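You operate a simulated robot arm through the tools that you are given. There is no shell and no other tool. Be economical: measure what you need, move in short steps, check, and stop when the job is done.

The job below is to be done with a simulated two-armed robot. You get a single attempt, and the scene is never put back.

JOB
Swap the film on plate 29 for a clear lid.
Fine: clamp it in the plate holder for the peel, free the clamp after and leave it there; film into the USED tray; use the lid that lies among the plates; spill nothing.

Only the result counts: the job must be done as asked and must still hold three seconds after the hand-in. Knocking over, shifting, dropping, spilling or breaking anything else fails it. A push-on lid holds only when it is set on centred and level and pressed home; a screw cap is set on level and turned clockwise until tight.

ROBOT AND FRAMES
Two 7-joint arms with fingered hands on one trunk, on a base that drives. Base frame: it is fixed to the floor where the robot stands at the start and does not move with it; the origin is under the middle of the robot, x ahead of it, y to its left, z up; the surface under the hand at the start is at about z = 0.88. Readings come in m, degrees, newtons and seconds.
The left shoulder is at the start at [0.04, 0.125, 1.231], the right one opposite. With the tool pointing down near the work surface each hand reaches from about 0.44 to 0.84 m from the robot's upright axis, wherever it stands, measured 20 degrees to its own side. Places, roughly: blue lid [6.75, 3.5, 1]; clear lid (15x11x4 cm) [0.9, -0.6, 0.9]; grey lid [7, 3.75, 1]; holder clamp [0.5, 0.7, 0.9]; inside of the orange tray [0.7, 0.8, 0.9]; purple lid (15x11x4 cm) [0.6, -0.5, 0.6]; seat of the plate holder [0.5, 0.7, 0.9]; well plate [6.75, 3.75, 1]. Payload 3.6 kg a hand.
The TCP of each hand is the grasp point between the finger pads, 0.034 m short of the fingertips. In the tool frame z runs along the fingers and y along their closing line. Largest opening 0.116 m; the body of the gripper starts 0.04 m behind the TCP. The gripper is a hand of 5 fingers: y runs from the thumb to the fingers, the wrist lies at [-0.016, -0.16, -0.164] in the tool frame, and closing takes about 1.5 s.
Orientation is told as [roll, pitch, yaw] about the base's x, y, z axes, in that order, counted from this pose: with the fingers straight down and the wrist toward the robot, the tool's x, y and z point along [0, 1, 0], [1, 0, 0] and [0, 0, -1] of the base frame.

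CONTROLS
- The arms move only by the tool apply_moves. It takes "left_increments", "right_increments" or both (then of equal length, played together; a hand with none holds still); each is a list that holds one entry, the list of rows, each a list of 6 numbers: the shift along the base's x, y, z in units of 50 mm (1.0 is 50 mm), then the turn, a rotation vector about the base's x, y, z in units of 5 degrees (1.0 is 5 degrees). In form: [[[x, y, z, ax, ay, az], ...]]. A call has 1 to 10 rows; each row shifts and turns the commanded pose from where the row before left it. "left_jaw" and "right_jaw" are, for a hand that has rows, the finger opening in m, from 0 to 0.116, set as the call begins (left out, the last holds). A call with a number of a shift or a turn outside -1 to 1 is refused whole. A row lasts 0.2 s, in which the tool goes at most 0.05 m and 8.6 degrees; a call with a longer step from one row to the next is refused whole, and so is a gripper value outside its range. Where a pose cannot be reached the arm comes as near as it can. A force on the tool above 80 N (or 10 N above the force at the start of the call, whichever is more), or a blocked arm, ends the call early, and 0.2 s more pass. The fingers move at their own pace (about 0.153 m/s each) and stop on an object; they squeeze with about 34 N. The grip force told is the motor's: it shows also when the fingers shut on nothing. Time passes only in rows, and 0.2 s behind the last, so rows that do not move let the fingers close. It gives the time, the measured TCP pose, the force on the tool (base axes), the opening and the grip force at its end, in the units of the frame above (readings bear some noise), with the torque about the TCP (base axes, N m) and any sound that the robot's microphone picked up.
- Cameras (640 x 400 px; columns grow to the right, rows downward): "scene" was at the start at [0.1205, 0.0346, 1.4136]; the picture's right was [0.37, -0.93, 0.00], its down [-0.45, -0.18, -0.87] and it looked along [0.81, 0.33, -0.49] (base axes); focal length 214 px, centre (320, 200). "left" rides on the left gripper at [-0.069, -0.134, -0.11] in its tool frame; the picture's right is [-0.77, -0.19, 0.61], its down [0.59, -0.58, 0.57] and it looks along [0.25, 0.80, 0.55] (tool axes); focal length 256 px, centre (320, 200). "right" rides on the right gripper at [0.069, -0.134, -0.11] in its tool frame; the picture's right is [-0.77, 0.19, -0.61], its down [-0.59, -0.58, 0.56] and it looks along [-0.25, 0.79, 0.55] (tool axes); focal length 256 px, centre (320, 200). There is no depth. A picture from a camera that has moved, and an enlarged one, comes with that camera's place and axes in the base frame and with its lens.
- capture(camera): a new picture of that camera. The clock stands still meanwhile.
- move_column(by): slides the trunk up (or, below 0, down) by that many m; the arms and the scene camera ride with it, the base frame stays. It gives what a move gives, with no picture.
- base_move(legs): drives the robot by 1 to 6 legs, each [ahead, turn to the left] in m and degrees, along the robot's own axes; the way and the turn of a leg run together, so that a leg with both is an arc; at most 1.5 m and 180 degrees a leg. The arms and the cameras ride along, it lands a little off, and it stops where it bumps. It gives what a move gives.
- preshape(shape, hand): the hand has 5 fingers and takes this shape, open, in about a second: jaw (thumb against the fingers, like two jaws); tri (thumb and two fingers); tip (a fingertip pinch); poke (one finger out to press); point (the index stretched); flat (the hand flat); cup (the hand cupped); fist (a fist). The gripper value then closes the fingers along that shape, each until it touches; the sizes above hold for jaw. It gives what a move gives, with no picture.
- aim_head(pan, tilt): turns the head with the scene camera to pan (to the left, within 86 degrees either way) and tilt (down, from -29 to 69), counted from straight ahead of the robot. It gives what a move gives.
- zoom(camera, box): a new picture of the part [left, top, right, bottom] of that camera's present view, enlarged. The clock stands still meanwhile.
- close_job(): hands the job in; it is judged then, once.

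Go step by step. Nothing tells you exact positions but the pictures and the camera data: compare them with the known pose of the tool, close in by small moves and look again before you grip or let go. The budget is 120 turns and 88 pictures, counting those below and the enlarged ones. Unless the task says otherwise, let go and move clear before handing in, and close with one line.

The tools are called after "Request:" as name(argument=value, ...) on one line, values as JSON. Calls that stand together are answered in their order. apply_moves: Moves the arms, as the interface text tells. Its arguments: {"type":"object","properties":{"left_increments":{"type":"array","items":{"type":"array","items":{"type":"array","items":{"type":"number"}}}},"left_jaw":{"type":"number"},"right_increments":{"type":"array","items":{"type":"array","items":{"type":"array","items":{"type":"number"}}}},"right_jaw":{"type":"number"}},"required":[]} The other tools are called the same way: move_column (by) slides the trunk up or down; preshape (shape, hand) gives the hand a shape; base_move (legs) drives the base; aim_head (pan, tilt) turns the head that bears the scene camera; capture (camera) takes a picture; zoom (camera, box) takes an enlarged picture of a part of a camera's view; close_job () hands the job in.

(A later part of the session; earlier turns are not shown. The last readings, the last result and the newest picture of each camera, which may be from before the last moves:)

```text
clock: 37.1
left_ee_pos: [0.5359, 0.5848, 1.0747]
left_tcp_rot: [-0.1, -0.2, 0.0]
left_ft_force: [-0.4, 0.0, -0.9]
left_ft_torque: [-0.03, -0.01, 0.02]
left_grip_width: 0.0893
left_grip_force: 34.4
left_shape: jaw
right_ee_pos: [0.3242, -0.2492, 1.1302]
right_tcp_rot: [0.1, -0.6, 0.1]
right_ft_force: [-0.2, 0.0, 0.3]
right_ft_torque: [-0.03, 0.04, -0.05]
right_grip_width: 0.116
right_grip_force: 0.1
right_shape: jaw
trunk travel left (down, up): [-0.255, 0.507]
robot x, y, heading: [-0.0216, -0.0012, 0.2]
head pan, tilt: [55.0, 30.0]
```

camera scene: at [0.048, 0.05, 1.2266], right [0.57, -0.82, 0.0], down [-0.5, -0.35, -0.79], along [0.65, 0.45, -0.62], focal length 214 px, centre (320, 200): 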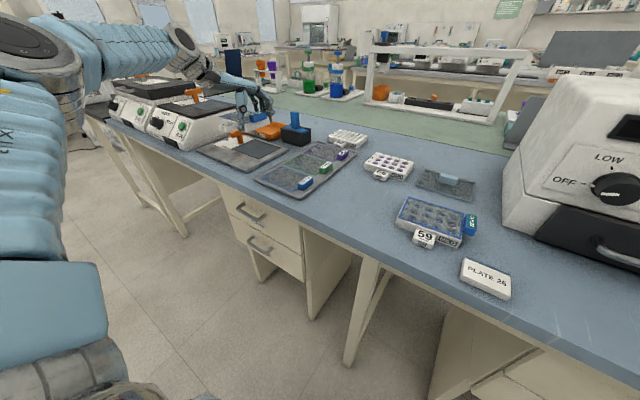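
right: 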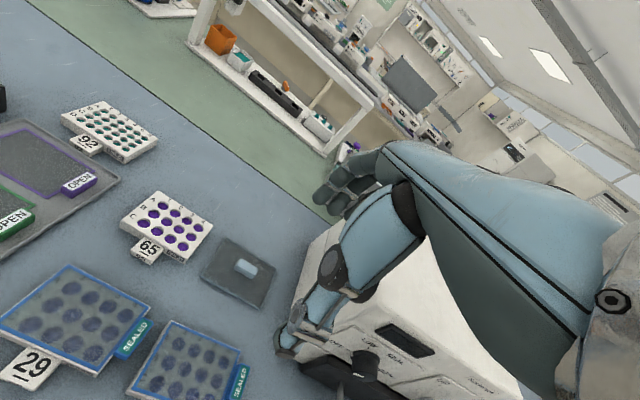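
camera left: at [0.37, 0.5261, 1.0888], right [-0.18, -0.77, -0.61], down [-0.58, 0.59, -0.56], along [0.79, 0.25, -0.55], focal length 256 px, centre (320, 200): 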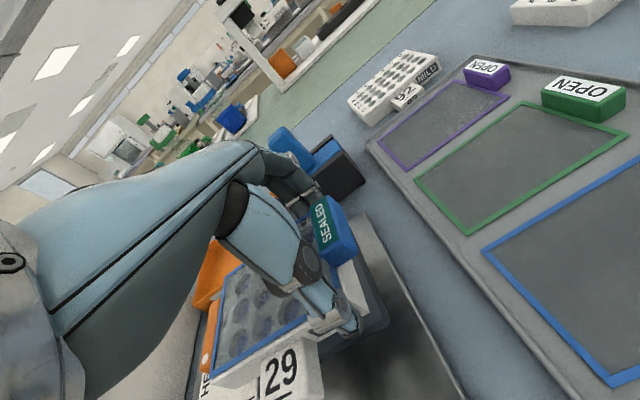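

Settled at [0.536, 0.585, 1.075]. I'll now move above the seat.

Request:
apply_moves(left_increments=[[[-0.2, 0.3, 0, 0, 0, 0], [-0.2, 0.3, -0.1, 0, 0, 0], [0, 0, -0.4, 0, 0, 0], [0, 0, -0.5, 0, 0, 0], [0, 0, -0.5, 0, 0, 0], [0, 0, -0.4, 0, 0, 0], [0, 0, 0, 0, 0, 0]]])

Request:
capture(camera="scene")

Request:
capture(camera="left")

```text
clock: 38.7
left_ee_pos: [0.5143, 0.6143, 0.9815]
left_tcp_rot: [0.0, -0.3, 0.2]
left_ft_force: [-0.1, 0.4, -1.2]
left_ft_torque: [-0.08, 0.0, -0.02]
left_grip_width: 0.0891
left_grip_force: 33.9
left_shape: jaw
right_ee_pos: [0.3238, -0.2511, 1.1311]
right_tcp_rot: [0.1, -0.6, 0.2]
right_ft_force: [-0.6, -0.3, 0.2]
right_ft_torque: [0.0, -0.02, 0.0]
right_grip_width: 0.1156
right_grip_force: 0.0
right_shape: jaw
trunk travel left (down, up): [-0.255, 0.507]
robot x, y, heading: [-0.0166, 0.0002, 0.2]
head pan, tilt: [55.0, 30.0]
```

```text
58 pictures are left
camera scene: at [0.127, 0.0744, 1.2391], right [0.82, -0.57, 0.0], down [-0.29, -0.41, -0.87], along [0.5, 0.71, -0.5], focal length 214 px, centre (320, 200)
```

scene: 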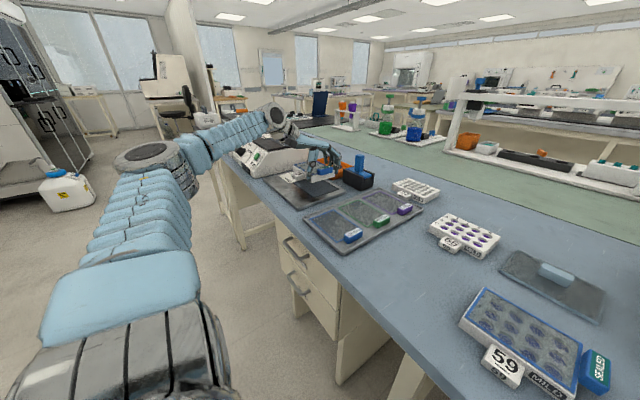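

```text
57 pictures are left
camera left: at [0.381, 0.5444, 1.0906], right [-0.18, -0.77, -0.61], down [-0.57, 0.59, -0.57], along [0.8, 0.25, -0.55], focal length 256 px, centre (320, 200)
```

left: 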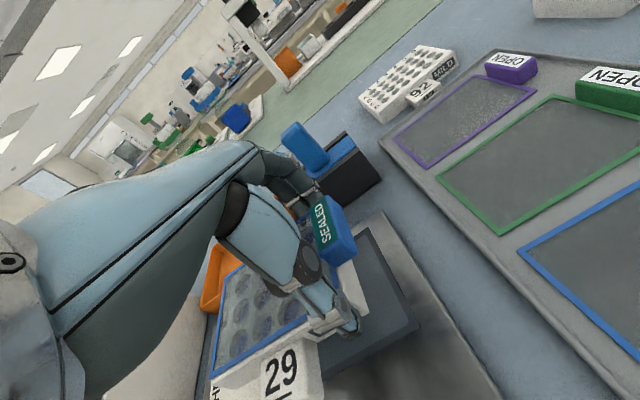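

The pose is reachable now. I'll lower to just above the seat and check alignment.

Request:
apply_moves(left_increments=[[[0.1, 0.02, -0.2, 0, 0.05, 0], [0, 0, -0.3, 0, 0, 0], [0, 0, 0, 0, 0, 0]]])

Request:
zoom(camera="scene", box=[260, 145, 370, 215])

Request:
zoom(camera="left", box=[190, 180, 450, 400])

```text
clock: 39.5
left_ee_pos: [0.5198, 0.6149, 0.9543]
left_tcp_rot: [-0.2, -0.1, 0.1]
left_ft_force: [-0.1, 0.3, -0.7]
left_ft_torque: [-0.07, -0.02, 0.04]
left_grip_width: 0.089
left_grip_force: 33.3
left_shape: jaw
right_ee_pos: [0.3243, -0.2499, 1.131]
right_tcp_rot: [0.1, -0.7, 0.1]
right_ft_force: [0.6, -0.1, 0.0]
right_ft_torque: [-0.03, 0.05, 0.01]
right_grip_width: 0.116
right_grip_force: 0.1
right_shape: jaw
trunk travel left (down, up): [-0.255, 0.507]
robot x, y, heading: [-0.0218, -0.0006, 0.2]
head pan, tilt: [55.0, 30.0]
```

```text
5.71 times, centred on (315, 180) of scene
camera zoom: at [0.1271, 0.0744, 1.2391], right [0.82, -0.57, 0.0], down [-0.29, -0.41, -0.87], along [0.5, 0.71, -0.5], focal length 1226 px, centre (349, 314)
```

zoom: 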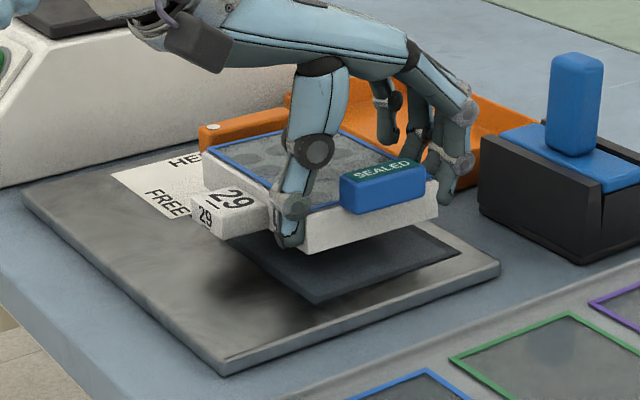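

```text
1.82 times, centred on (320, 290) of left
camera zoom: at [0.3866, 0.5453, 1.0657], right [-0.19, -0.77, -0.61], down [-0.58, 0.59, -0.57], along [0.8, 0.25, -0.55], focal length 465 px, centre (320, 36)
```

zoom: 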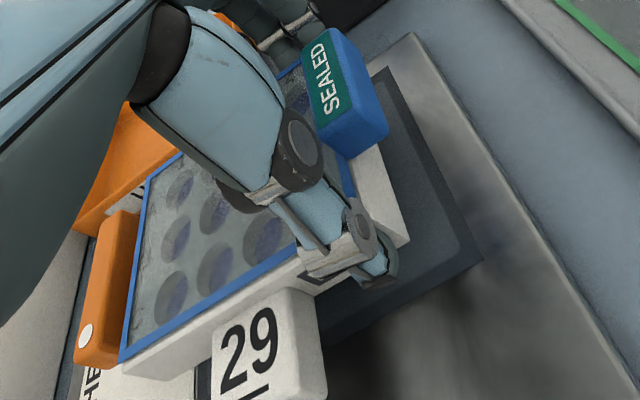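

The left camera places the plate centre near [0.517, 0.668] and the seat centre near [0.521, 0.664]. I'll shift slightly and lower gently to contact.

Request:
apply_moves(left_increments=[[[0.06, -0.12, 0, 0, 0, 0], [0, 0, -0.2, 0, 0, 0], [0, 0, -0.1, 0, 0, 0], [0, 0, -0.06, 0, 0, 0], [0, 0, -0.06, 0, 0, 0], [0, 0, 0, 0, 0, 0]]])

Request:
zoom(camera="scene", box=[260, 145, 370, 215])

Request:
zoom(camera="left", box=[190, 180, 450, 400])

```text
clock: 40.9
left_ee_pos: [0.5237, 0.6092, 0.9347]
left_tcp_rot: [0.1, -0.1, 0.1]
left_ft_force: [0.2, -0.1, -0.5]
left_ft_torque: [0.0, -0.05, 0.0]
left_grip_width: 0.0891
left_grip_force: 33.7
left_shape: jaw
right_ee_pos: [0.3231, -0.2495, 1.1311]
right_tcp_rot: [0.1, -0.8, 0.1]
right_ft_force: [-0.6, 0.4, 1.1]
right_ft_torque: [-0.01, -0.04, 0.01]
right_grip_width: 0.116
right_grip_force: 0.1
right_shape: jaw
trunk travel left (down, up): [-0.255, 0.507]
robot x, y, heading: [-0.0166, 0.0028, -0.1]
head pan, tilt: [55.0, 30.0]
```

```text
5.71 times, centred on (315, 180) of scene
camera zoom: at [0.1271, 0.0746, 1.239], right [0.82, -0.57, 0.0], down [-0.29, -0.41, -0.87], along [0.5, 0.71, -0.5], focal length 1226 px, centre (349, 314)
```

zoom: 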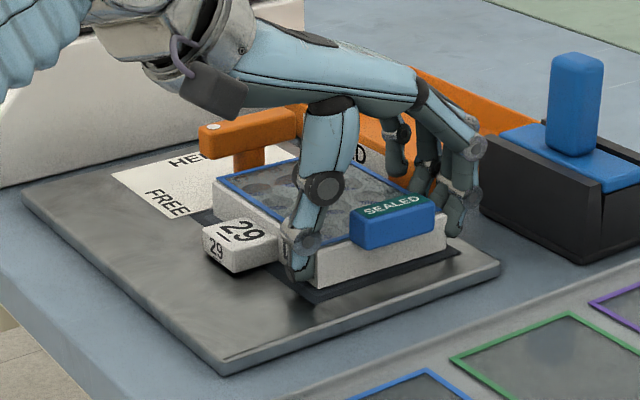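

```text
1.82 times, centred on (320, 290) of left
camera zoom: at [0.3897, 0.5399, 1.0445], right [-0.18, -0.77, -0.61], down [-0.58, 0.59, -0.57], along [0.8, 0.25, -0.55], focal length 465 px, centre (320, 36)
```

zoom: 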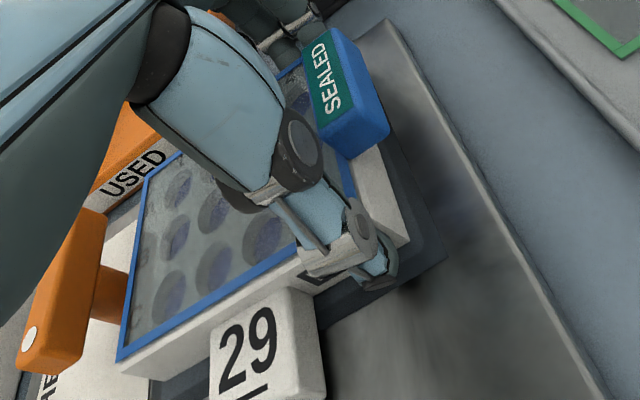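

Nearly centred; I'll shift 3 mm more to the right and lower to contact.

Request:
apply_moves(left_increments=[[[0, -0.06, -0.04, 0, 0, 0], [0, 0, -0.05, 0, 0, 0], [0, 0, -0.05, 0, 0, 0], [0, 0, 0, 0, 0, 0]]])

```text
clock: 41.9
left_ee_pos: [0.5233, 0.6058, 0.9304]
left_tcp_rot: [0.1, -0.4, 0.2]
left_ft_force: [1.8, 4.0, 16.0]
left_ft_torque: [0.19, 0.08, 0.04]
left_grip_width: 0.0889
left_grip_force: 33.9
left_shape: jaw
right_ee_pos: [0.3239, -0.2519, 1.131]
right_tcp_rot: [0.2, -0.8, 0.1]
right_ft_force: [-0.3, 0.3, -0.5]
right_ft_torque: [0.01, -0.01, 0.01]
right_grip_width: 0.1158
right_grip_force: 0.1
right_shape: jaw
trunk travel left (down, up): [-0.255, 0.507]
robot x, y, heading: [-0.0195, -0.0018, 0.2]
head pan, tilt: [55.0, 30.0]
```

Contact with 16 N upward. I'll check how it sits before releasing.

Request:
zoom(camera="scene", box=[270, 155, 355, 210])

Request:
zoom(camera="left", box=[190, 180, 450, 400])

```text
7.27 times, centred on (312, 182) of scene
camera zoom: at [0.1257, 0.0734, 1.2395], right [0.82, -0.57, 0.0], down [-0.29, -0.41, -0.87], along [0.5, 0.71, -0.5], focal length 1560 px, centre (374, 327)
```

zoom: 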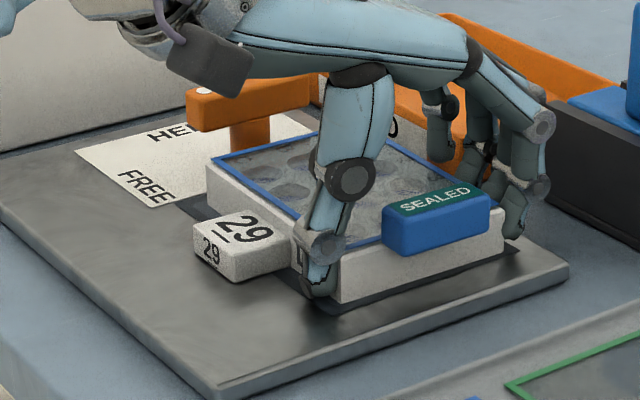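

```text
1.82 times, centred on (320, 290) of left
camera zoom: at [0.3888, 0.5358, 1.0403], right [-0.18, -0.77, -0.61], down [-0.57, 0.59, -0.57], along [0.8, 0.25, -0.55], focal length 465 px, centre (320, 36)
```

zoom: 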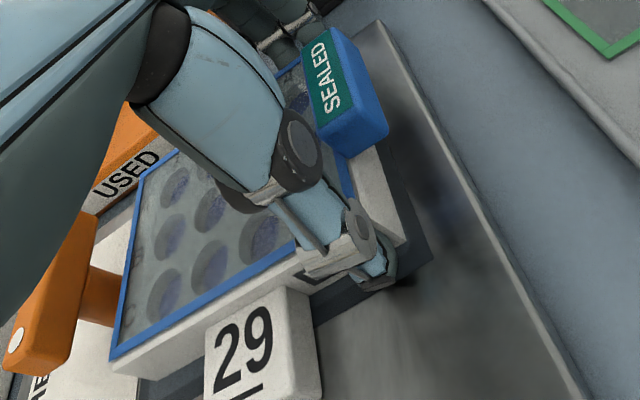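

The plate sits flat in the dark seat with margins all round. I'll ease the load, open and rise.

Request:
apply_moves(left_increments=[[[0, 0, 0.02, 0, 0, 0], [0, 0, 0, 0, 0, 0], [0, 0, 0, 0, 0, 0], [0, 0, 0, 0, 0, 0], [0, 0, 0, 0, 0, 0], [0, 0, 0, 0, 0, 0]]], left_jaw=0.116)

Request:
apply_moves(left_increments=[[[0, 0, 0.3, 0, 0, 0], [0, 0, 0.6, 0, 0, 0], [0, 0, 0.9, 0, 0, 0], [0, 0, 0.9, 0, 0, 0], [0, 0, 0.9, 0, 0, 0], [0, 0, 0, 0, 0, 0]]])

Request:
zoom(camera="scene", box=[260, 135, 380, 215])

Request:
capture(camera="left")

```text
clock: 43.3
left_ee_pos: [0.5233, 0.6051, 0.9278]
left_tcp_rot: [0.0, 0.0, 0.1]
left_ft_force: [-0.3, -0.3, 0.0]
left_ft_torque: [0.0, 0.03, -0.04]
left_grip_width: 0.1159
left_grip_force: 0.1
left_shape: jaw
right_ee_pos: [0.3241, -0.2502, 1.1312]
right_tcp_rot: [0.1, -0.7, 0.1]
right_ft_force: [-0.4, 0.8, 0.6]
right_ft_torque: [0.0, 0.03, -0.05]
right_grip_width: 0.1163
right_grip_force: 0.2
right_shape: jaw
trunk travel left (down, up): [-0.255, 0.507]
robot x, y, heading: [-0.0191, 0.0027, 0.0]
head pan, tilt: [55.0, 30.0]
```

```text
clock: 44.7
left_ee_pos: [0.522, 0.6071, 1.1082]
left_tcp_rot: [0.0, 0.0, 0.2]
left_ft_force: [0.7, 0.4, -0.4]
left_ft_torque: [-0.04, 0.0, -0.04]
left_grip_width: 0.1159
left_grip_force: 0.0
left_shape: jaw
right_ee_pos: [0.325, -0.2492, 1.1303]
right_tcp_rot: [0.1, -0.7, 0.1]
right_ft_force: [0.2, 0.4, 0.4]
right_ft_torque: [-0.03, 0.0, 0.0]
right_grip_width: 0.116
right_grip_force: 0.1
right_shape: jaw
trunk travel left (down, up): [-0.255, 0.507]
robot x, y, heading: [-0.019, -0.0017, -0.2]
head pan, tilt: [55.0, 30.0]
```

```text
5.00 times, centred on (320, 175) of scene
camera zoom: at [0.1271, 0.0749, 1.239], right [0.82, -0.57, 0.0], down [-0.29, -0.41, -0.87], along [0.5, 0.71, -0.5], focal length 1072 px, centre (320, 325)
```

zoom: 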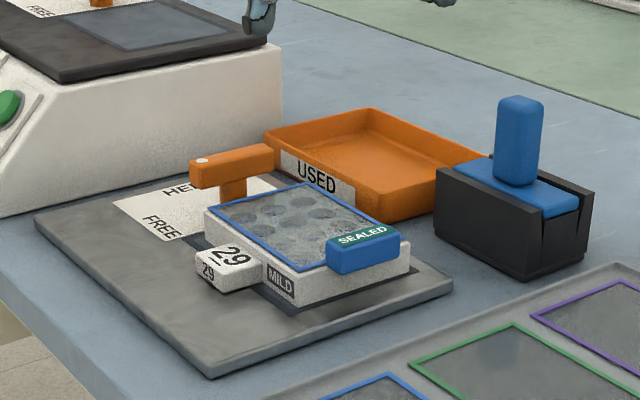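

```text
49 pictures are left
camera left: at [0.3893, 0.5371, 1.218], right [-0.18, -0.77, -0.61], down [-0.58, 0.59, -0.57], along [0.79, 0.25, -0.55], focal length 256 px, centre (320, 200)
```

left: 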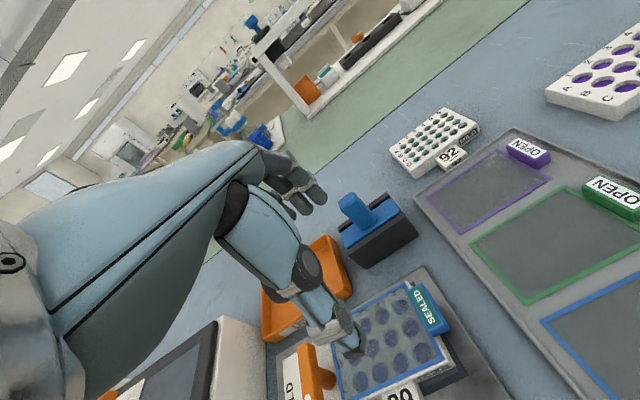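

Plate 29 sits well in the seat. The lever bar runs along x (0.492–0.545) at y≈0.741, z≈0.93, with its dot at the near, FREE end. I'll turn the left hand 90° left above it so I can pinch the bar and then turn clockwise.

Request:
apply_moves(left_increments=[[[0, 0.3, 0, 0, 0, 1], [0, 0.3, 0, 0, 0, 1], [0, 0.3, 0, 0, 0, 1], [0, 0.3, 0, 0, 0, 1], [0, 0.3, 0, 0, 0, 1], [-0.1, 0.3, 0, 0, 0, 1], [-0.1, 0.3, 0, 0, 0, 1], [0, 0.3, 0, 0, 0, 1], [0, 0.3, 0, 0, 0, 1]]], left_jaw=0.07)

Request:
apply_moves(left_increments=[[[0, 0, 0, 0, 0, 1], [0, 0, 0, 0, 0, 1], [0, 0, 0, 0, 0, 1], [0, 0, -0.2, 0, 0, 1], [0, 0, -0.2, 0, 0, 1], [0, 0, -0.3, 0, 0, 1], [0, 0, -0.3, 0, 0, 1], [0, 0, -0.3, 0, 0, 1], [0, 0, 0, 0, 0, 1], [0, 0, 0, 0, 0, 0]]])

Request:
zoom(camera="scene", box=[240, 105, 390, 215])

Request:
capture(camera="left")

```text
clock: 46.7
left_ee_pos: [0.513, 0.7408, 1.1081]
left_tcp_rot: [-0.1, -0.1, 45.2]
left_ft_force: [0.0, 0.3, -0.2]
left_ft_torque: [-0.01, 0.01, 0.01]
left_grip_width: 0.0704
left_grip_force: 0.1
left_shape: jaw
right_ee_pos: [0.3253, -0.2507, 1.1309]
right_tcp_rot: [0.2, -0.7, 0.1]
right_ft_force: [-0.4, -0.1, 0.8]
right_ft_torque: [0.01, 0.03, -0.02]
right_grip_width: 0.1159
right_grip_force: 0.0
right_shape: jaw
trunk travel left (down, up): [-0.255, 0.507]
robot x, y, heading: [-0.0188, -0.0014, 0.1]
head pan, tilt: [55.0, 30.0]
```

```text
clock: 48.9
left_ee_pos: [0.5126, 0.7405, 1.0421]
left_tcp_rot: [0.0, -0.1, 90.2]
left_ft_force: [-0.2, 0.4, -1.0]
left_ft_torque: [0.0, -0.02, 0.0]
left_grip_width: 0.0705
left_grip_force: 0.1
left_shape: jaw
right_ee_pos: [0.3235, -0.249, 1.1309]
right_tcp_rot: [0.0, -0.6, 0.1]
right_ft_force: [-0.8, -0.9, -0.3]
right_ft_torque: [-0.03, 0.0, 0.01]
right_grip_width: 0.1157
right_grip_force: 0.1
right_shape: jaw
trunk travel left (down, up): [-0.255, 0.507]
robot x, y, heading: [-0.0195, 0.0001, -0.0]
head pan, tilt: [55.0, 30.0]
```

```text
3.64 times, centred on (315, 160) of scene
camera zoom: at [0.1271, 0.0747, 1.239], right [0.82, -0.57, 0.0], down [-0.29, -0.41, -0.87], along [0.5, 0.71, -0.5], focal length 780 px, centre (338, 346)
```

zoom: 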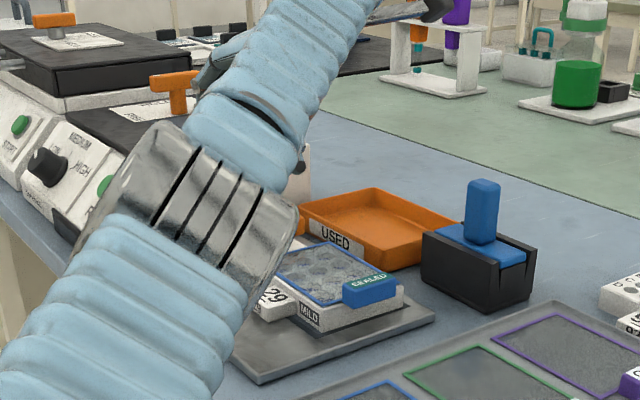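

```text
47 pictures are left
camera left: at [0.5831, 0.6065, 1.153], right [0.77, -0.18, -0.61], down [-0.59, -0.58, -0.57], along [-0.25, 0.8, -0.55], focal length 256 px, centre (320, 200)
```

left: 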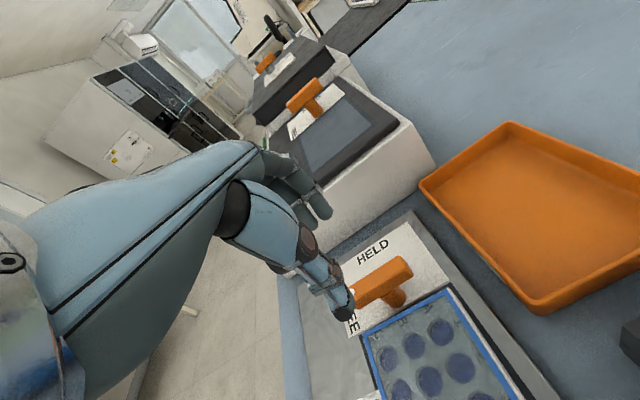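

This view shows the lever well: the stem is near [0.52, 0.745] and the bar spans 0.493–0.548. I'll centre on it and descend partway.

Request:
apply_moves(left_increments=[[[0.14, 0.1, -0.3, 0, 0, 0], [0, 0, -0.5, 0, 0, 0], [0, 0, -0.5, 0, 0, 0], [0, 0, 0, 0, 0, 0]]])

Request:
zoom(camera="left", box=[240, 190, 500, 400])

```text
clock: 49.9
left_ee_pos: [0.5196, 0.7465, 0.979]
left_tcp_rot: [-0.1, -0.1, 90.0]
left_ft_force: [-0.1, 0.0, -0.1]
left_ft_torque: [0.01, 0.0, 0.0]
left_grip_width: 0.0705
left_grip_force: 0.1
left_shape: jaw
right_ee_pos: [0.3239, -0.2502, 1.1313]
right_tcp_rot: [0.1, -0.7, 0.1]
right_ft_force: [-0.1, 0.0, 0.1]
right_ft_torque: [0.01, 0.02, 0.0]
right_grip_width: 0.1161
right_grip_force: 0.2
right_shape: jaw
trunk travel left (down, up): [-0.255, 0.507]
robot x, y, heading: [-0.0194, 0.0015, 0.0]
head pan, tilt: [55.0, 30.0]
```

```text
1.90 times, centred on (370, 295) of left
camera zoom: at [0.5903, 0.6114, 1.089], right [0.77, -0.18, -0.61], down [-0.59, -0.58, -0.57], along [-0.25, 0.8, -0.55], focal length 488 px, centre (225, 19)
```

zoom: 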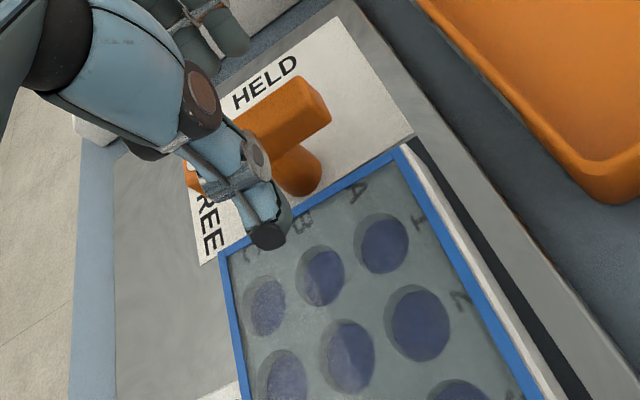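

Bar centre is about [0.514, 0.749]. I'll shift and descend so the fingertips reach about z 0.922, above the plate top, then pinch.

Request:
apply_moves(left_increments=[[[-0.1, 0.05, -0.2, 0, 0, 0], [0, 0, -0.24, 0, 0, 0], [0, 0, 0, 0, 0, 0]]])

Request:
apply_moves(left_increments=[[[0, 0, 0, 0, 0, 0], [0, 0, 0, 0, 0, 0], [0, 0, 0, 0, 0, 0], [0, 0, 0, 0, 0, 0], [0, 0, 0, 0, 0, 0], [0, 0, 0, 0, 0, 0]]], left_jaw=0)

Request:
zoom(camera="left", box=[240, 190, 500, 400])

```text
clock: 50.7
left_ee_pos: [0.5156, 0.7477, 0.9569]
left_tcp_rot: [0.0, -0.1, 90.1]
left_ft_force: [-0.5, -0.3, 0.3]
left_ft_torque: [-0.01, -0.01, -0.01]
left_grip_width: 0.0702
left_grip_force: 0.0
left_shape: jaw
right_ee_pos: [0.3253, -0.249, 1.1306]
right_tcp_rot: [0.1, -0.7, 0.1]
right_ft_force: [-0.9, 0.1, 0.8]
right_ft_torque: [0.05, -0.05, 0.01]
right_grip_width: 0.1161
right_grip_force: 0.0
right_shape: jaw
trunk travel left (down, up): [-0.255, 0.507]
robot x, y, heading: [-0.0176, -0.0019, 0.2]
head pan, tilt: [55.0, 30.0]
```

```text
clock: 52.1
left_ee_pos: [0.5144, 0.7473, 0.9568]
left_tcp_rot: [0.0, 0.1, 90.0]
left_ft_force: [-2.8, -4.0, -3.0]
left_ft_torque: [-0.04, 0.02, -0.02]
left_grip_width: 0.013
left_grip_force: 34.2
left_shape: jaw
right_ee_pos: [0.3243, -0.2503, 1.1304]
right_tcp_rot: [0.1, -0.7, 0.2]
right_ft_force: [-0.4, 0.1, 0.0]
right_ft_torque: [0.01, -0.02, -0.01]
right_grip_width: 0.1161
right_grip_force: 0.0
right_shape: jaw
trunk travel left (down, up): [-0.255, 0.507]
robot x, y, heading: [-0.0204, -0.0004, -0.1]
head pan, tilt: [55.0, 30.0]
```

```text
1.90 times, centred on (370, 295) of left
camera zoom: at [0.5856, 0.6136, 1.0662], right [0.77, -0.19, -0.61], down [-0.59, -0.58, -0.57], along [-0.25, 0.8, -0.55], focal length 488 px, centre (225, 19)
```

zoom: 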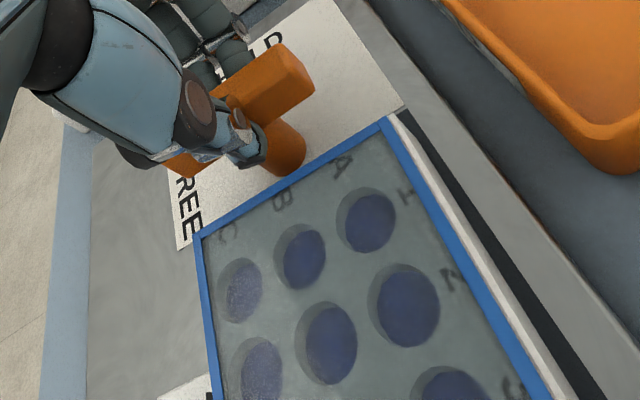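

The bar is pinched (0.013 m). I'll turn clockwise 45° first.

Request:
apply_moves(left_increments=[[[0, 0, 0, 0, 0, -1], [0, 0, 0, 0, 0, -1], [0, 0, 0, 0, 0, -1], [0, 0, 0, 0, 0, -1], [0, 0, 0, 0, 0, -1], [0, 0, 0, 0, 0, -1], [0, 0, 0, 0, 0, -1], [0, 0, 0, 0, 0, -1], [0, 0, 0, 0, 0, -1], [0, 0, 0, 0, 0, 0]]])

Request:
zoom(camera="left", box=[240, 190, 500, 400])

```text
clock: 54.3
left_ee_pos: [0.5139, 0.7491, 0.9549]
left_tcp_rot: [0.0, 0.0, 45.1]
left_ft_force: [-3.8, -4.0, -3.9]
left_ft_torque: [-0.07, 0.08, 0.02]
left_grip_width: 0.0128
left_grip_force: 33.9
left_shape: jaw
right_ee_pos: [0.3241, -0.2488, 1.1318]
right_tcp_rot: [0.1, -0.8, 0.1]
right_ft_force: [0.0, 0.5, 0.6]
right_ft_torque: [0.0, 0.0, -0.01]
right_grip_width: 0.1161
right_grip_force: 0.0
right_shape: jaw
trunk travel left (down, up): [-0.255, 0.507]
robot x, y, heading: [-0.0167, 0.0026, 0.2]
head pan, tilt: [55.0, 30.0]
```

```text
1.90 times, centred on (370, 295) of left
camera zoom: at [0.4694, 0.6047, 1.0665], right [0.41, -0.68, -0.61], down [-0.82, 0.01, -0.57], along [0.39, 0.74, -0.55], focal length 488 px, centre (225, 19)
```

zoom: 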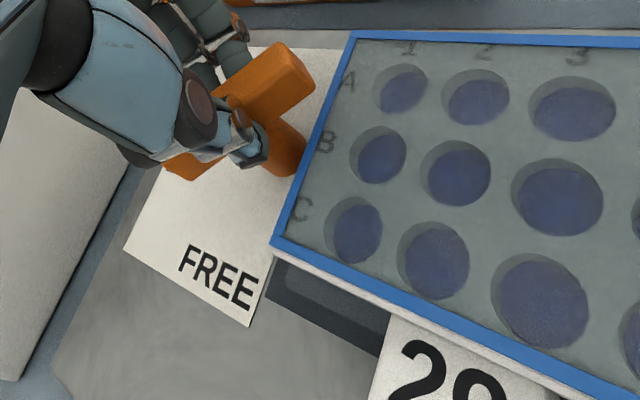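

The lever turns with the hand. Continuing the other 45°.

Request:
apply_moves(left_increments=[[[0, 0, 0, 0, 0, -1], [0, 0, 0, 0, 0, -1], [0, 0, 0, 0, 0, -1], [0, 0, 0, 0, 0, -1], [0, 0, 0, 0, 0, -1], [0, 0, 0, 0, 0, -1], [0, 0, 0, 0, 0, -1], [0, 0, 0, 0, 0, -1], [0, 0, 0, 0, 0, -1], [0, 0, 0, 0, 0, 0]]])

Request:
capture(camera="left")

```text
clock: 56.7
left_ee_pos: [0.5055, 0.7355, 0.9582]
left_tcp_rot: [-0.1, -0.8, 2.1]
left_ft_force: [32.1, 35.2, 7.8]
left_ft_torque: [1.11, -1.3, 0.39]
left_grip_width: 0.0212
left_grip_force: 34.1
left_shape: jaw
left hand out of reach, approached as far as the arm can: row 7, 8, 9
right_ee_pos: [0.3326, -0.2603, 1.1285]
right_tcp_rot: [1.7, -1.5, 0.3]
right_ft_force: [-1.6, 0.3, -0.6]
right_ft_torque: [-0.01, -0.05, -0.01]
right_grip_width: 0.1161
right_grip_force: 0.0
right_shape: jaw
trunk travel left (down, up): [-0.255, 0.507]
robot x, y, heading: [-0.014, 0.002, -0.5]
head pan, tilt: [55.0, 30.0]
stopped in row 10 (right hand): the arm was blocked; the commanded pose is now the measured one
```

```text
43 pictures are left
camera left: at [0.3727, 0.6618, 1.0651], right [-0.15, -0.78, -0.61], down [-0.59, 0.57, -0.57], along [0.79, 0.28, -0.54], focal length 256 px, centre (320, 200)
```

left: 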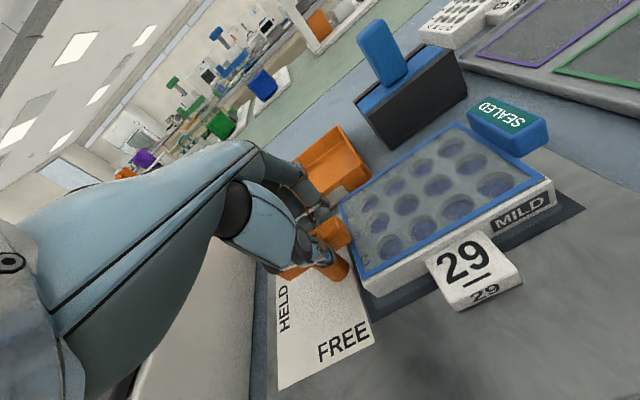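

The arm hit its reach limit near the end, with some side load. I'll look at the lever's angle.

Request:
zoom(camera="left", box=[260, 190, 420, 350])

Request:
zoom(camera="scene", box=[250, 130, 370, 210])

```text
2.50 times, centred on (340, 270) of left
camera zoom: at [0.3727, 0.6618, 1.0651], right [-0.15, -0.78, -0.61], down [-0.59, 0.57, -0.57], along [0.79, 0.28, -0.54], focal length 640 px, centre (270, 25)
```

zoom: 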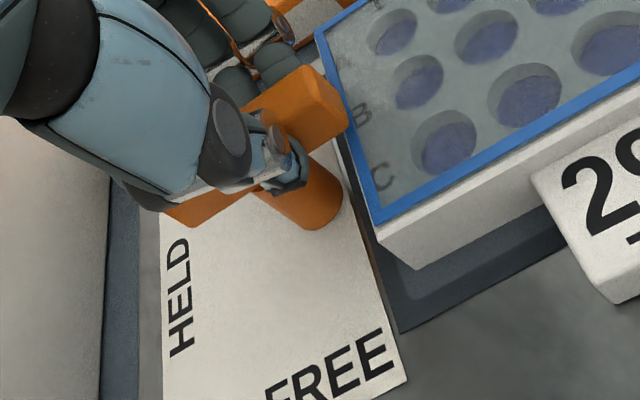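

```text
5.00 times, centred on (310, 170) of scene
camera zoom: at [0.1483, 0.1088, 1.2378], right [0.82, -0.58, 0.0], down [-0.3, -0.43, -0.85], along [0.49, 0.69, -0.53], focal length 1072 px, centre (370, 350)
```

zoom: 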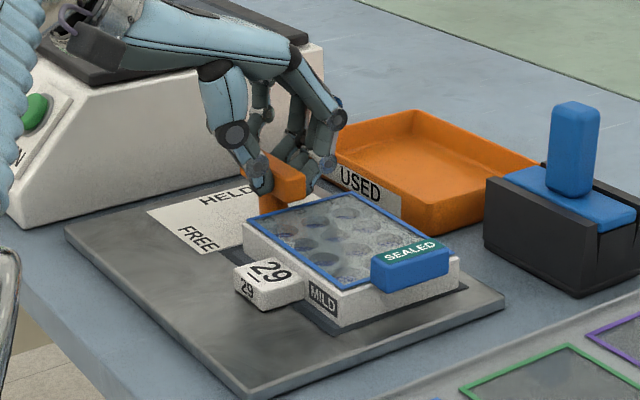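

The hand sits skewed on the bar near the end of travel. I'll open the fingers and rise slightly to see where the lever really is.

Request:
apply_moves(left_increments=[[[0, 0, 0, 0, 0, 0], [0, 0, 0, 0, 0, 0], [0, 0, 0, 0, 0, 0], [0, 0, 0, 0, 0, 0], [0, 0, 0.4, 0, 0, 0], [0, 0, 0.6, 0, 0, 0], [0, 0, 0.6, 0, 0, 0], [0, 0, 0, 0, 0, 0]]], left_jaw=0.07)

Request:
zoom(camera="left", box=[260, 190, 460, 400])

Request:
zoom(camera="scene", box=[250, 130, 370, 210])

```text
clock: 57.0
left_ee_pos: [0.4875, 0.7151, 0.9643]
left_tcp_rot: [-1.9, 0.1, 3.7]
left_ft_force: [7.4, 3.7, -5.0]
left_ft_torque: [-0.04, -0.13, -0.06]
left_grip_width: 0.067
left_grip_force: 0.0
left_shape: jaw
right_ee_pos: [0.3289, -0.2771, 1.1187]
right_tcp_rot: [3.5, -1.6, 4.9]
right_ft_force: [0.3, 1.6, 0.6]
right_ft_torque: [-0.1, 0.0, -0.04]
right_grip_width: 0.116
right_grip_force: 0.0
right_shape: jaw
trunk travel left (down, up): [-0.255, 0.507]
robot x, y, heading: [-0.0165, -0.0002, -0.8]
head pan, tilt: [55.0, 30.0]
stopped in row 1 (left hand): the arm was blocked; the commanded pose is now the measured one
```

```text
1.90 times, centred on (360, 295) of left
camera zoom: at [0.3594, 0.6411, 1.0766], right [-0.14, -0.8, -0.59], down [-0.61, 0.53, -0.58], along [0.78, 0.28, -0.56], focal length 488 px, centre (244, 19)
```

zoom: 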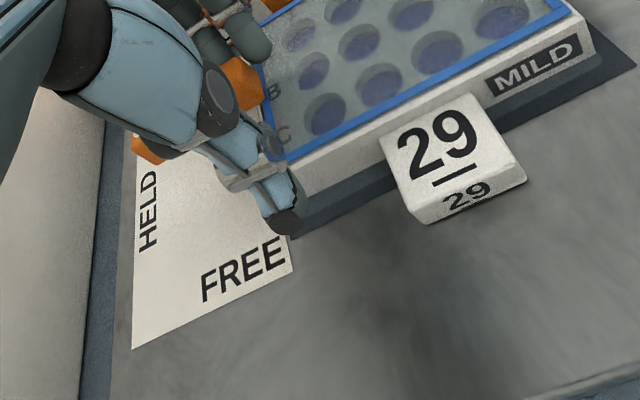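

```text
5.00 times, centred on (310, 170) of scene
camera zoom: at [0.1524, 0.0946, 1.238], right [0.81, -0.58, 0.0], down [-0.31, -0.42, -0.85], along [0.5, 0.69, -0.52], focal length 1072 px, centre (370, 350)
```

zoom: 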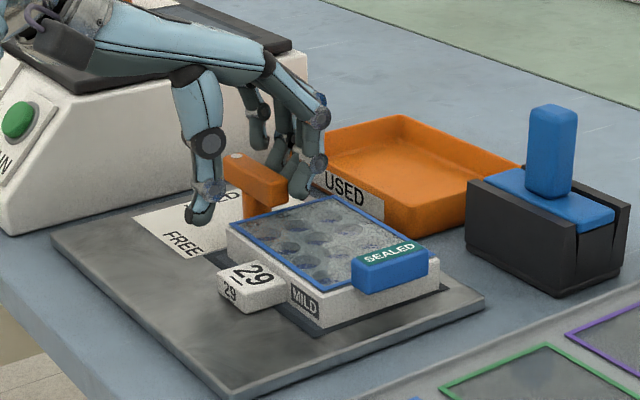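

Released; the lever bar now lies along y with the dot on the HELD side. I'll let the robot settle and rise straight up.

Request:
apply_moves(left_increments=[[[0, 0, 0.2, 0, 0, 0], [0, 0, 0.5, 0, 0, 0], [0, 0, 0.8, 0, 0, 0], [0, 0, 0.8, 0, 0, 0], [0, 0, 0, 0, 0, 0], [0, 0, 0, 0, 0, 0]]])

Request:
zoom(camera="scene", box=[250, 130, 370, 210])

```text
clock: 57.4
left_ee_pos: [0.4622, 0.6981, 1.009]
left_tcp_rot: [2.4, -2.9, 2.5]
left_ft_force: [-0.1, 0.5, 0.6]
left_ft_torque: [-0.05, 0.0, -0.03]
left_grip_width: 0.0697
left_grip_force: 0.0
left_shape: jaw
right_ee_pos: [0.2962, -0.3005, 1.1222]
right_tcp_rot: [4.8, -3.6, 2.9]
right_ft_force: [-0.7, -0.4, -0.1]
right_ft_torque: [0.04, -0.04, -0.08]
right_grip_width: 0.1159
right_grip_force: 0.0
right_shape: jaw
trunk travel left (down, up): [-0.255, 0.507]
robot x, y, heading: [-0.0142, 0.0001, -0.2]
head pan, tilt: [55.0, 30.0]
stopped in row 1 (left hand): the arm was blocked; the commanded pose is now the measured one
```

```text
5.00 times, centred on (310, 170) of scene
camera zoom: at [0.1216, 0.0683, 1.2407], right [0.82, -0.58, 0.0], down [-0.28, -0.4, -0.87], along [0.5, 0.71, -0.49], focal length 1072 px, centre (370, 350)
```

zoom: 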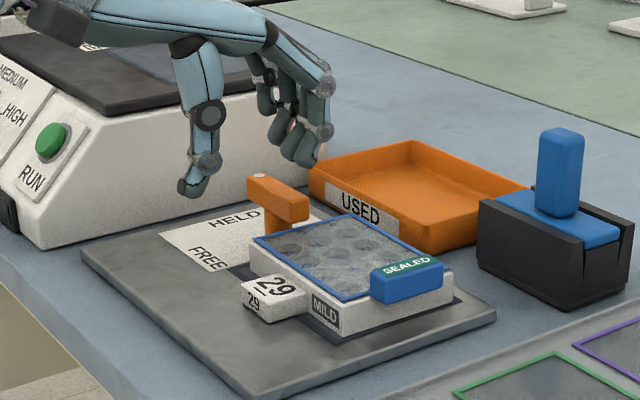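

The lever reads HELD and nothing else moved. The hand is clear above; I'll let it settle and lift further.

Request:
apply_moves(left_increments=[[[0, 0, 0.1, 0, 0, 0], [0, -0.2, 0.5, 0, 0, 0], [0, -0.2, 0.5, 0, 0, 0], [0, 0, 0, 0, 0, 0], [0, 0, 0, 0, 0, 0]]])

```text
clock: 58.6
left_ee_pos: [0.4721, 0.6822, 1.0557]
left_tcp_rot: [1.8, -2.4, 2.5]
left_ft_force: [0.1, 0.4, -0.2]
left_ft_torque: [-0.01, 0.0, -0.01]
left_grip_width: 0.07
left_grip_force: 0.1
left_shape: jaw
right_ee_pos: [0.3064, -0.2927, 1.1209]
right_tcp_rot: [4.2, -2.9, 3.5]
right_ft_force: [-0.7, -0.3, -0.1]
right_ft_torque: [-0.01, 0.0, -0.01]
right_grip_width: 0.1158
right_grip_force: 0.1
right_shape: jaw
trunk travel left (down, up): [-0.255, 0.507]
robot x, y, heading: [-0.0161, -0.0031, -0.4]
head pan, tilt: [55.0, 30.0]
```

Next is the film tab. I'll square the hand up and bring it above the tab at the plate's right end for a closer look.

Request:
apply_moves(left_increments=[[[0.3, -0.5, 0, -0.36, 0.48, -0.5], [0.4, -0.5, 0, 0, 0, 0], [0.4, -0.5, 0, 0, 0, 0], [0.2, -0.35, -0.2, 0, 0, 0], [0, 0, 0, 0, 0, 0], [0, 0, 0, 0, 0, 0]]])

Request:
zoom(camera="left", box=[220, 180, 480, 400])

Request:
zoom(camera="scene", box=[270, 130, 370, 210])

```text
clock: 60.0
left_ee_pos: [0.5384, 0.5889, 1.045]
left_tcp_rot: [0.0, 0.2, -0.1]
left_ft_force: [0.2, -0.4, -0.1]
left_ft_torque: [0.0, -0.01, -0.01]
left_grip_width: 0.0698
left_grip_force: 0.0
left_shape: jaw
right_ee_pos: [0.3075, -0.2921, 1.1211]
right_tcp_rot: [4.2, -2.9, 3.6]
right_ft_force: [-0.1, 0.2, -0.1]
right_ft_torque: [0.0, 0.03, -0.03]
right_grip_width: 0.116
right_grip_force: 0.2
right_shape: jaw
trunk travel left (down, up): [-0.255, 0.507]
robot x, y, heading: [-0.0156, -0.0023, 0.0]
head pan, tilt: [55.0, 30.0]
```

```text
1.82 times, centred on (350, 290) of left
camera zoom: at [0.4057, 0.5204, 1.155], right [-0.19, -0.77, -0.61], down [-0.58, 0.59, -0.56], along [0.79, 0.25, -0.56], focal length 465 px, centre (266, 36)
```

zoom: 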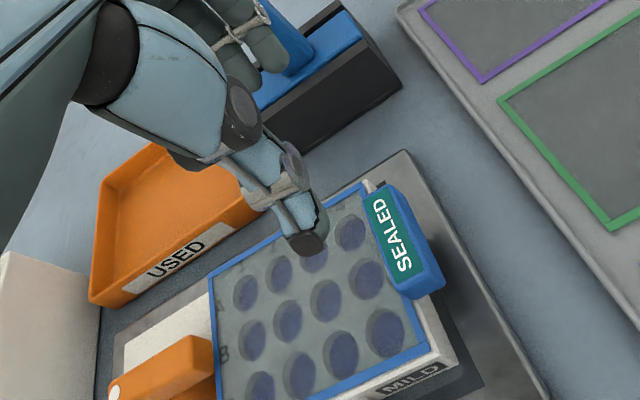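

```text
5.00 times, centred on (320, 170) of scene
camera zoom: at [0.1299, 0.0739, 1.239], right [0.82, -0.58, 0.0], down [-0.29, -0.41, -0.87], along [0.5, 0.71, -0.5], focal length 1072 px, centre (320, 350)
```

zoom: 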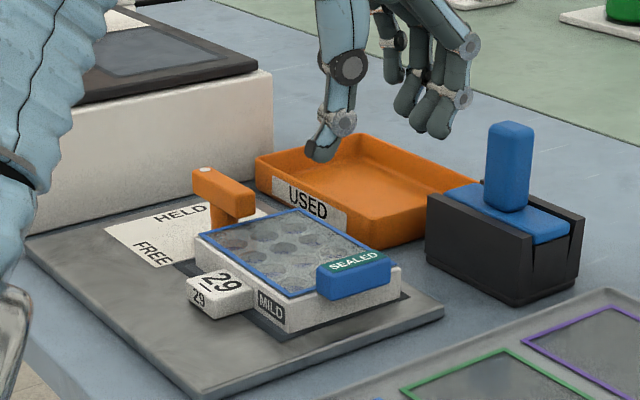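

The tab spans about x 0.503–0.553, y 0.578–0.597, top at z≈0.927, standing proud of the plate. A narrow pinch is safest, so I'll use the "tip" shape and check where the fingers lie.

Request:
preshape(hand="left", shape="tip")

Request:
zoom(camera="scene", box=[270, 130, 370, 210])

Request:
zoom(camera="left", box=[200, 120, 480, 400])

```text
clock: 60.9
left_ee_pos: [0.5395, 0.5897, 1.0443]
left_tcp_rot: [-0.1, 0.1, -0.2]
left_ft_force: [1.1, -0.7, -0.3]
left_ft_torque: [-0.03, 0.03, 0.0]
left_grip_width: 0.1157
left_grip_force: 0.0
left_shape: tip
right_ee_pos: [0.3074, -0.2922, 1.1198]
right_tcp_rot: [4.2, -2.9, 3.5]
right_ft_force: [-0.1, 0.3, -0.4]
right_ft_torque: [-0.01, 0.02, 0.01]
right_grip_width: 0.116
right_grip_force: 0.0
right_shape: jaw
trunk travel left (down, up): [-0.255, 0.507]
robot x, y, heading: [-0.0166, 0.0028, -0.1]
head pan, tilt: [55.0, 30.0]
```

```text
5.00 times, centred on (320, 170) of scene
camera zoom: at [0.1299, 0.0739, 1.239], right [0.82, -0.58, 0.0], down [-0.29, -0.41, -0.87], along [0.5, 0.71, -0.5], focal length 1072 px, centre (320, 350)
```

zoom: 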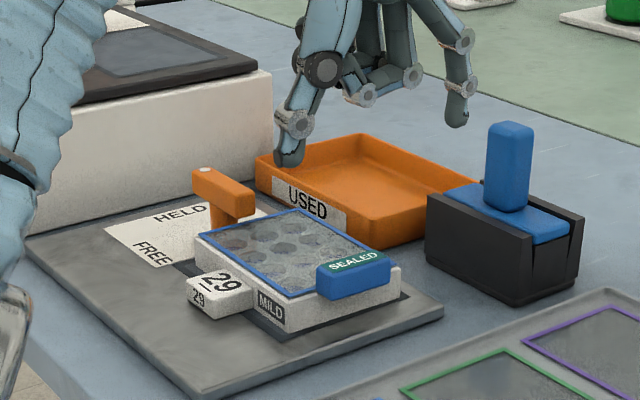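

```text
1.43 times, centred on (340, 260) of left
camera zoom: at [0.4057, 0.5204, 1.1551], right [-0.19, -0.77, -0.61], down [-0.58, 0.59, -0.56], along [0.79, 0.25, -0.55], focal length 366 px, centre (291, 114)
```

zoom: 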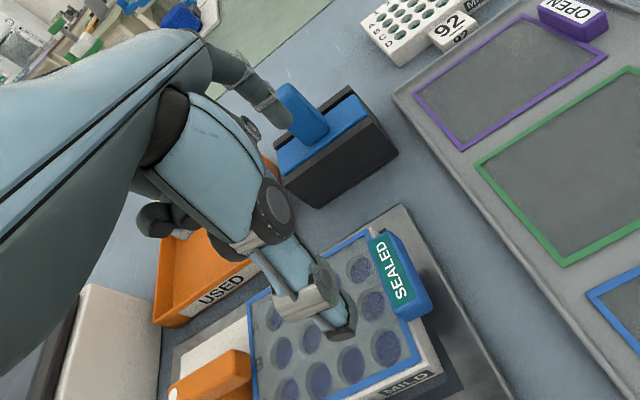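

The index finger opposes the thumb with the other fingers tucked away. I'll narrow the opening and descend near the tab.

Request:
apply_moves(left_increments=[[[-0.22, -0.05, -0.1, 0, 0, 0], [0, 0, -0.5, 0, 0, 0], [0, 0, -0.5, 0, 0, 0], [0, 0, -0.4, 0, 0, 0], [0, 0, 0, 0, 0, 0]]], left_jaw=0.08)

Request:
zoom(camera="scene", box=[280, 140, 360, 205])

Request:
zoom(camera="left", box=[240, 160, 480, 400])

```text
clock: 62.1
left_ee_pos: [0.5275, 0.5866, 0.97]
left_tcp_rot: [0.0, 0.1, -0.1]
left_ft_force: [1.3, 0.1, -0.2]
left_ft_torque: [0.0, 0.02, -0.02]
left_grip_width: 0.0806
left_grip_force: 0.1
left_shape: tip
right_ee_pos: [0.3079, -0.2913, 1.1188]
right_tcp_rot: [4.2, -2.9, 3.5]
right_ft_force: [-0.5, 0.8, 0.9]
right_ft_torque: [-0.01, 0.0, -0.03]
right_grip_width: 0.1162
right_grip_force: 0.0
right_shape: jaw
trunk travel left (down, up): [-0.255, 0.507]
robot x, y, heading: [-0.0173, 0.0008, -0.2]
head pan, tilt: [55.0, 30.0]
```

```text
6.15 times, centred on (320, 172) of scene
camera zoom: at [0.1299, 0.0738, 1.2391], right [0.82, -0.58, 0.0], down [-0.29, -0.41, -0.87], along [0.5, 0.71, -0.5], focal length 1320 px, centre (320, 369)
```

zoom: 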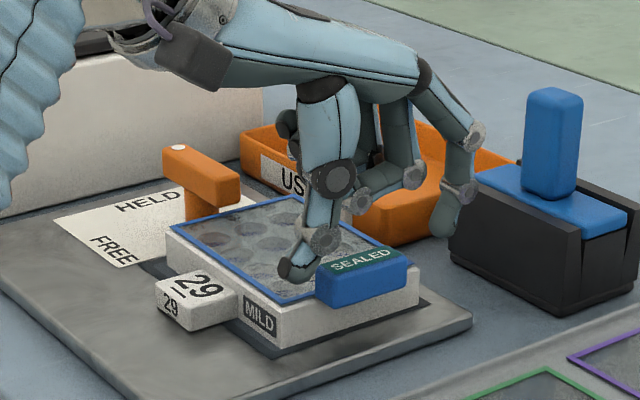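

```text
1.67 times, centred on (360, 280) of left
camera zoom: at [0.3938, 0.5173, 1.0801], right [-0.19, -0.77, -0.61], down [-0.58, 0.59, -0.56], along [0.79, 0.25, -0.55], focal length 427 px, centre (253, 67)
```

zoom: 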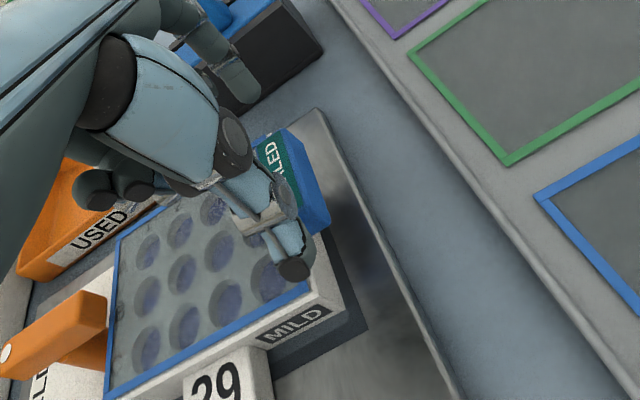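

The thumb and index line up with the tab in y. I'll lower to z≈0.950, then close on the tab's ends.

Request:
apply_moves(left_increments=[[[0, 0.02, -0.2, 0, 0, 0], [0, 0, -0.2, 0, 0, 0], [0, 0, 0, 0, 0, 0]]])

Request:
apply_moves(left_increments=[[[0, 0, 0, 0, 0, 0], [0, 0, 0, 0, 0, 0], [0, 0, 0, 0, 0, 0], [0, 0, 0, 0, 0, 0], [0, 0, 0, 0, 0, 0]]], left_jaw=0.03)

Request:
zoom(camera="scene", box=[280, 140, 360, 205])

Request:
zoom(camera="left", box=[240, 160, 480, 400])

```text
clock: 62.9
left_ee_pos: [0.5262, 0.5876, 0.9495]
left_tcp_rot: [0.0, 0.0, -0.1]
left_ft_force: [0.1, -0.5, 4.0]
left_ft_torque: [-0.02, 0.13, -0.01]
left_grip_width: 0.0804
left_grip_force: 0.1
left_shape: tip
right_ee_pos: [0.3074, -0.292, 1.1201]
right_tcp_rot: [4.2, -2.9, 3.5]
right_ft_force: [0.8, 0.6, 0.1]
right_ft_torque: [-0.02, -0.03, 0.01]
right_grip_width: 0.1159
right_grip_force: 0.0
right_shape: jaw
trunk travel left (down, up): [-0.255, 0.507]
robot x, y, heading: [-0.0113, 0.0018, -0.0]
head pan, tilt: [55.0, 30.0]
```

```text
clock: 63.6
left_ee_pos: [0.5294, 0.5863, 0.952]
left_tcp_rot: [0.2, 0.0, -0.1]
left_ft_force: [0.6, -1.5, 4.0]
left_ft_torque: [0.03, -0.14, -0.01]
left_grip_width: 0.0494
left_grip_force: 33.8
left_shape: tip
right_ee_pos: [0.3079, -0.2952, 1.1186]
right_tcp_rot: [4.1, -2.8, 3.5]
right_ft_force: [1.5, -0.4, -0.4]
right_ft_torque: [0.03, 0.09, 0.06]
right_grip_width: 0.1158
right_grip_force: 0.1
right_shape: jaw
trunk travel left (down, up): [-0.255, 0.507]
robot x, y, heading: [-0.018, -0.0006, 0.2]
head pan, tilt: [55.0, 30.0]
stopped in row 3 (right hand): the arm was blocked; the commanded pose is now the measured one
```

```text
6.15 times, centred on (320, 172) of scene
camera zoom: at [0.1307, 0.0727, 1.2388], right [0.82, -0.57, 0.0], down [-0.29, -0.41, -0.87], along [0.49, 0.71, -0.5], focal length 1320 px, centre (320, 369)
```

zoom: 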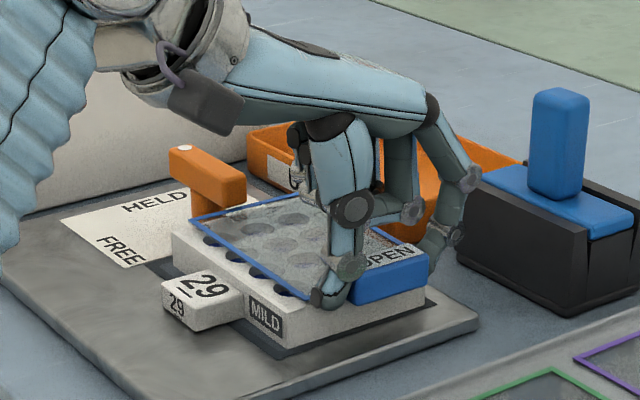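

```text
1.67 times, centred on (360, 280) of left
camera zoom: at [0.3954, 0.5166, 1.0616], right [-0.19, -0.77, -0.61], down [-0.58, 0.59, -0.56], along [0.8, 0.25, -0.55], focal length 427 px, centre (253, 67)
```

zoom: 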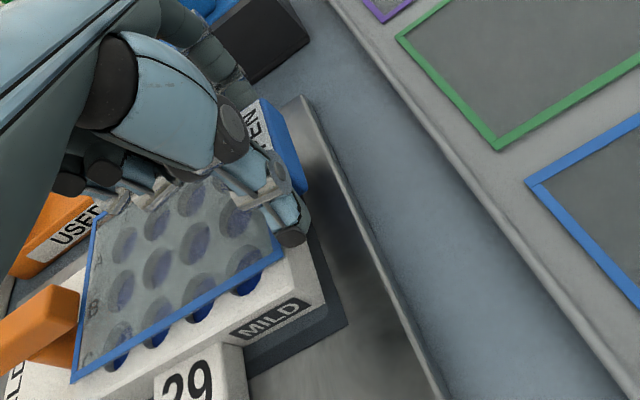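

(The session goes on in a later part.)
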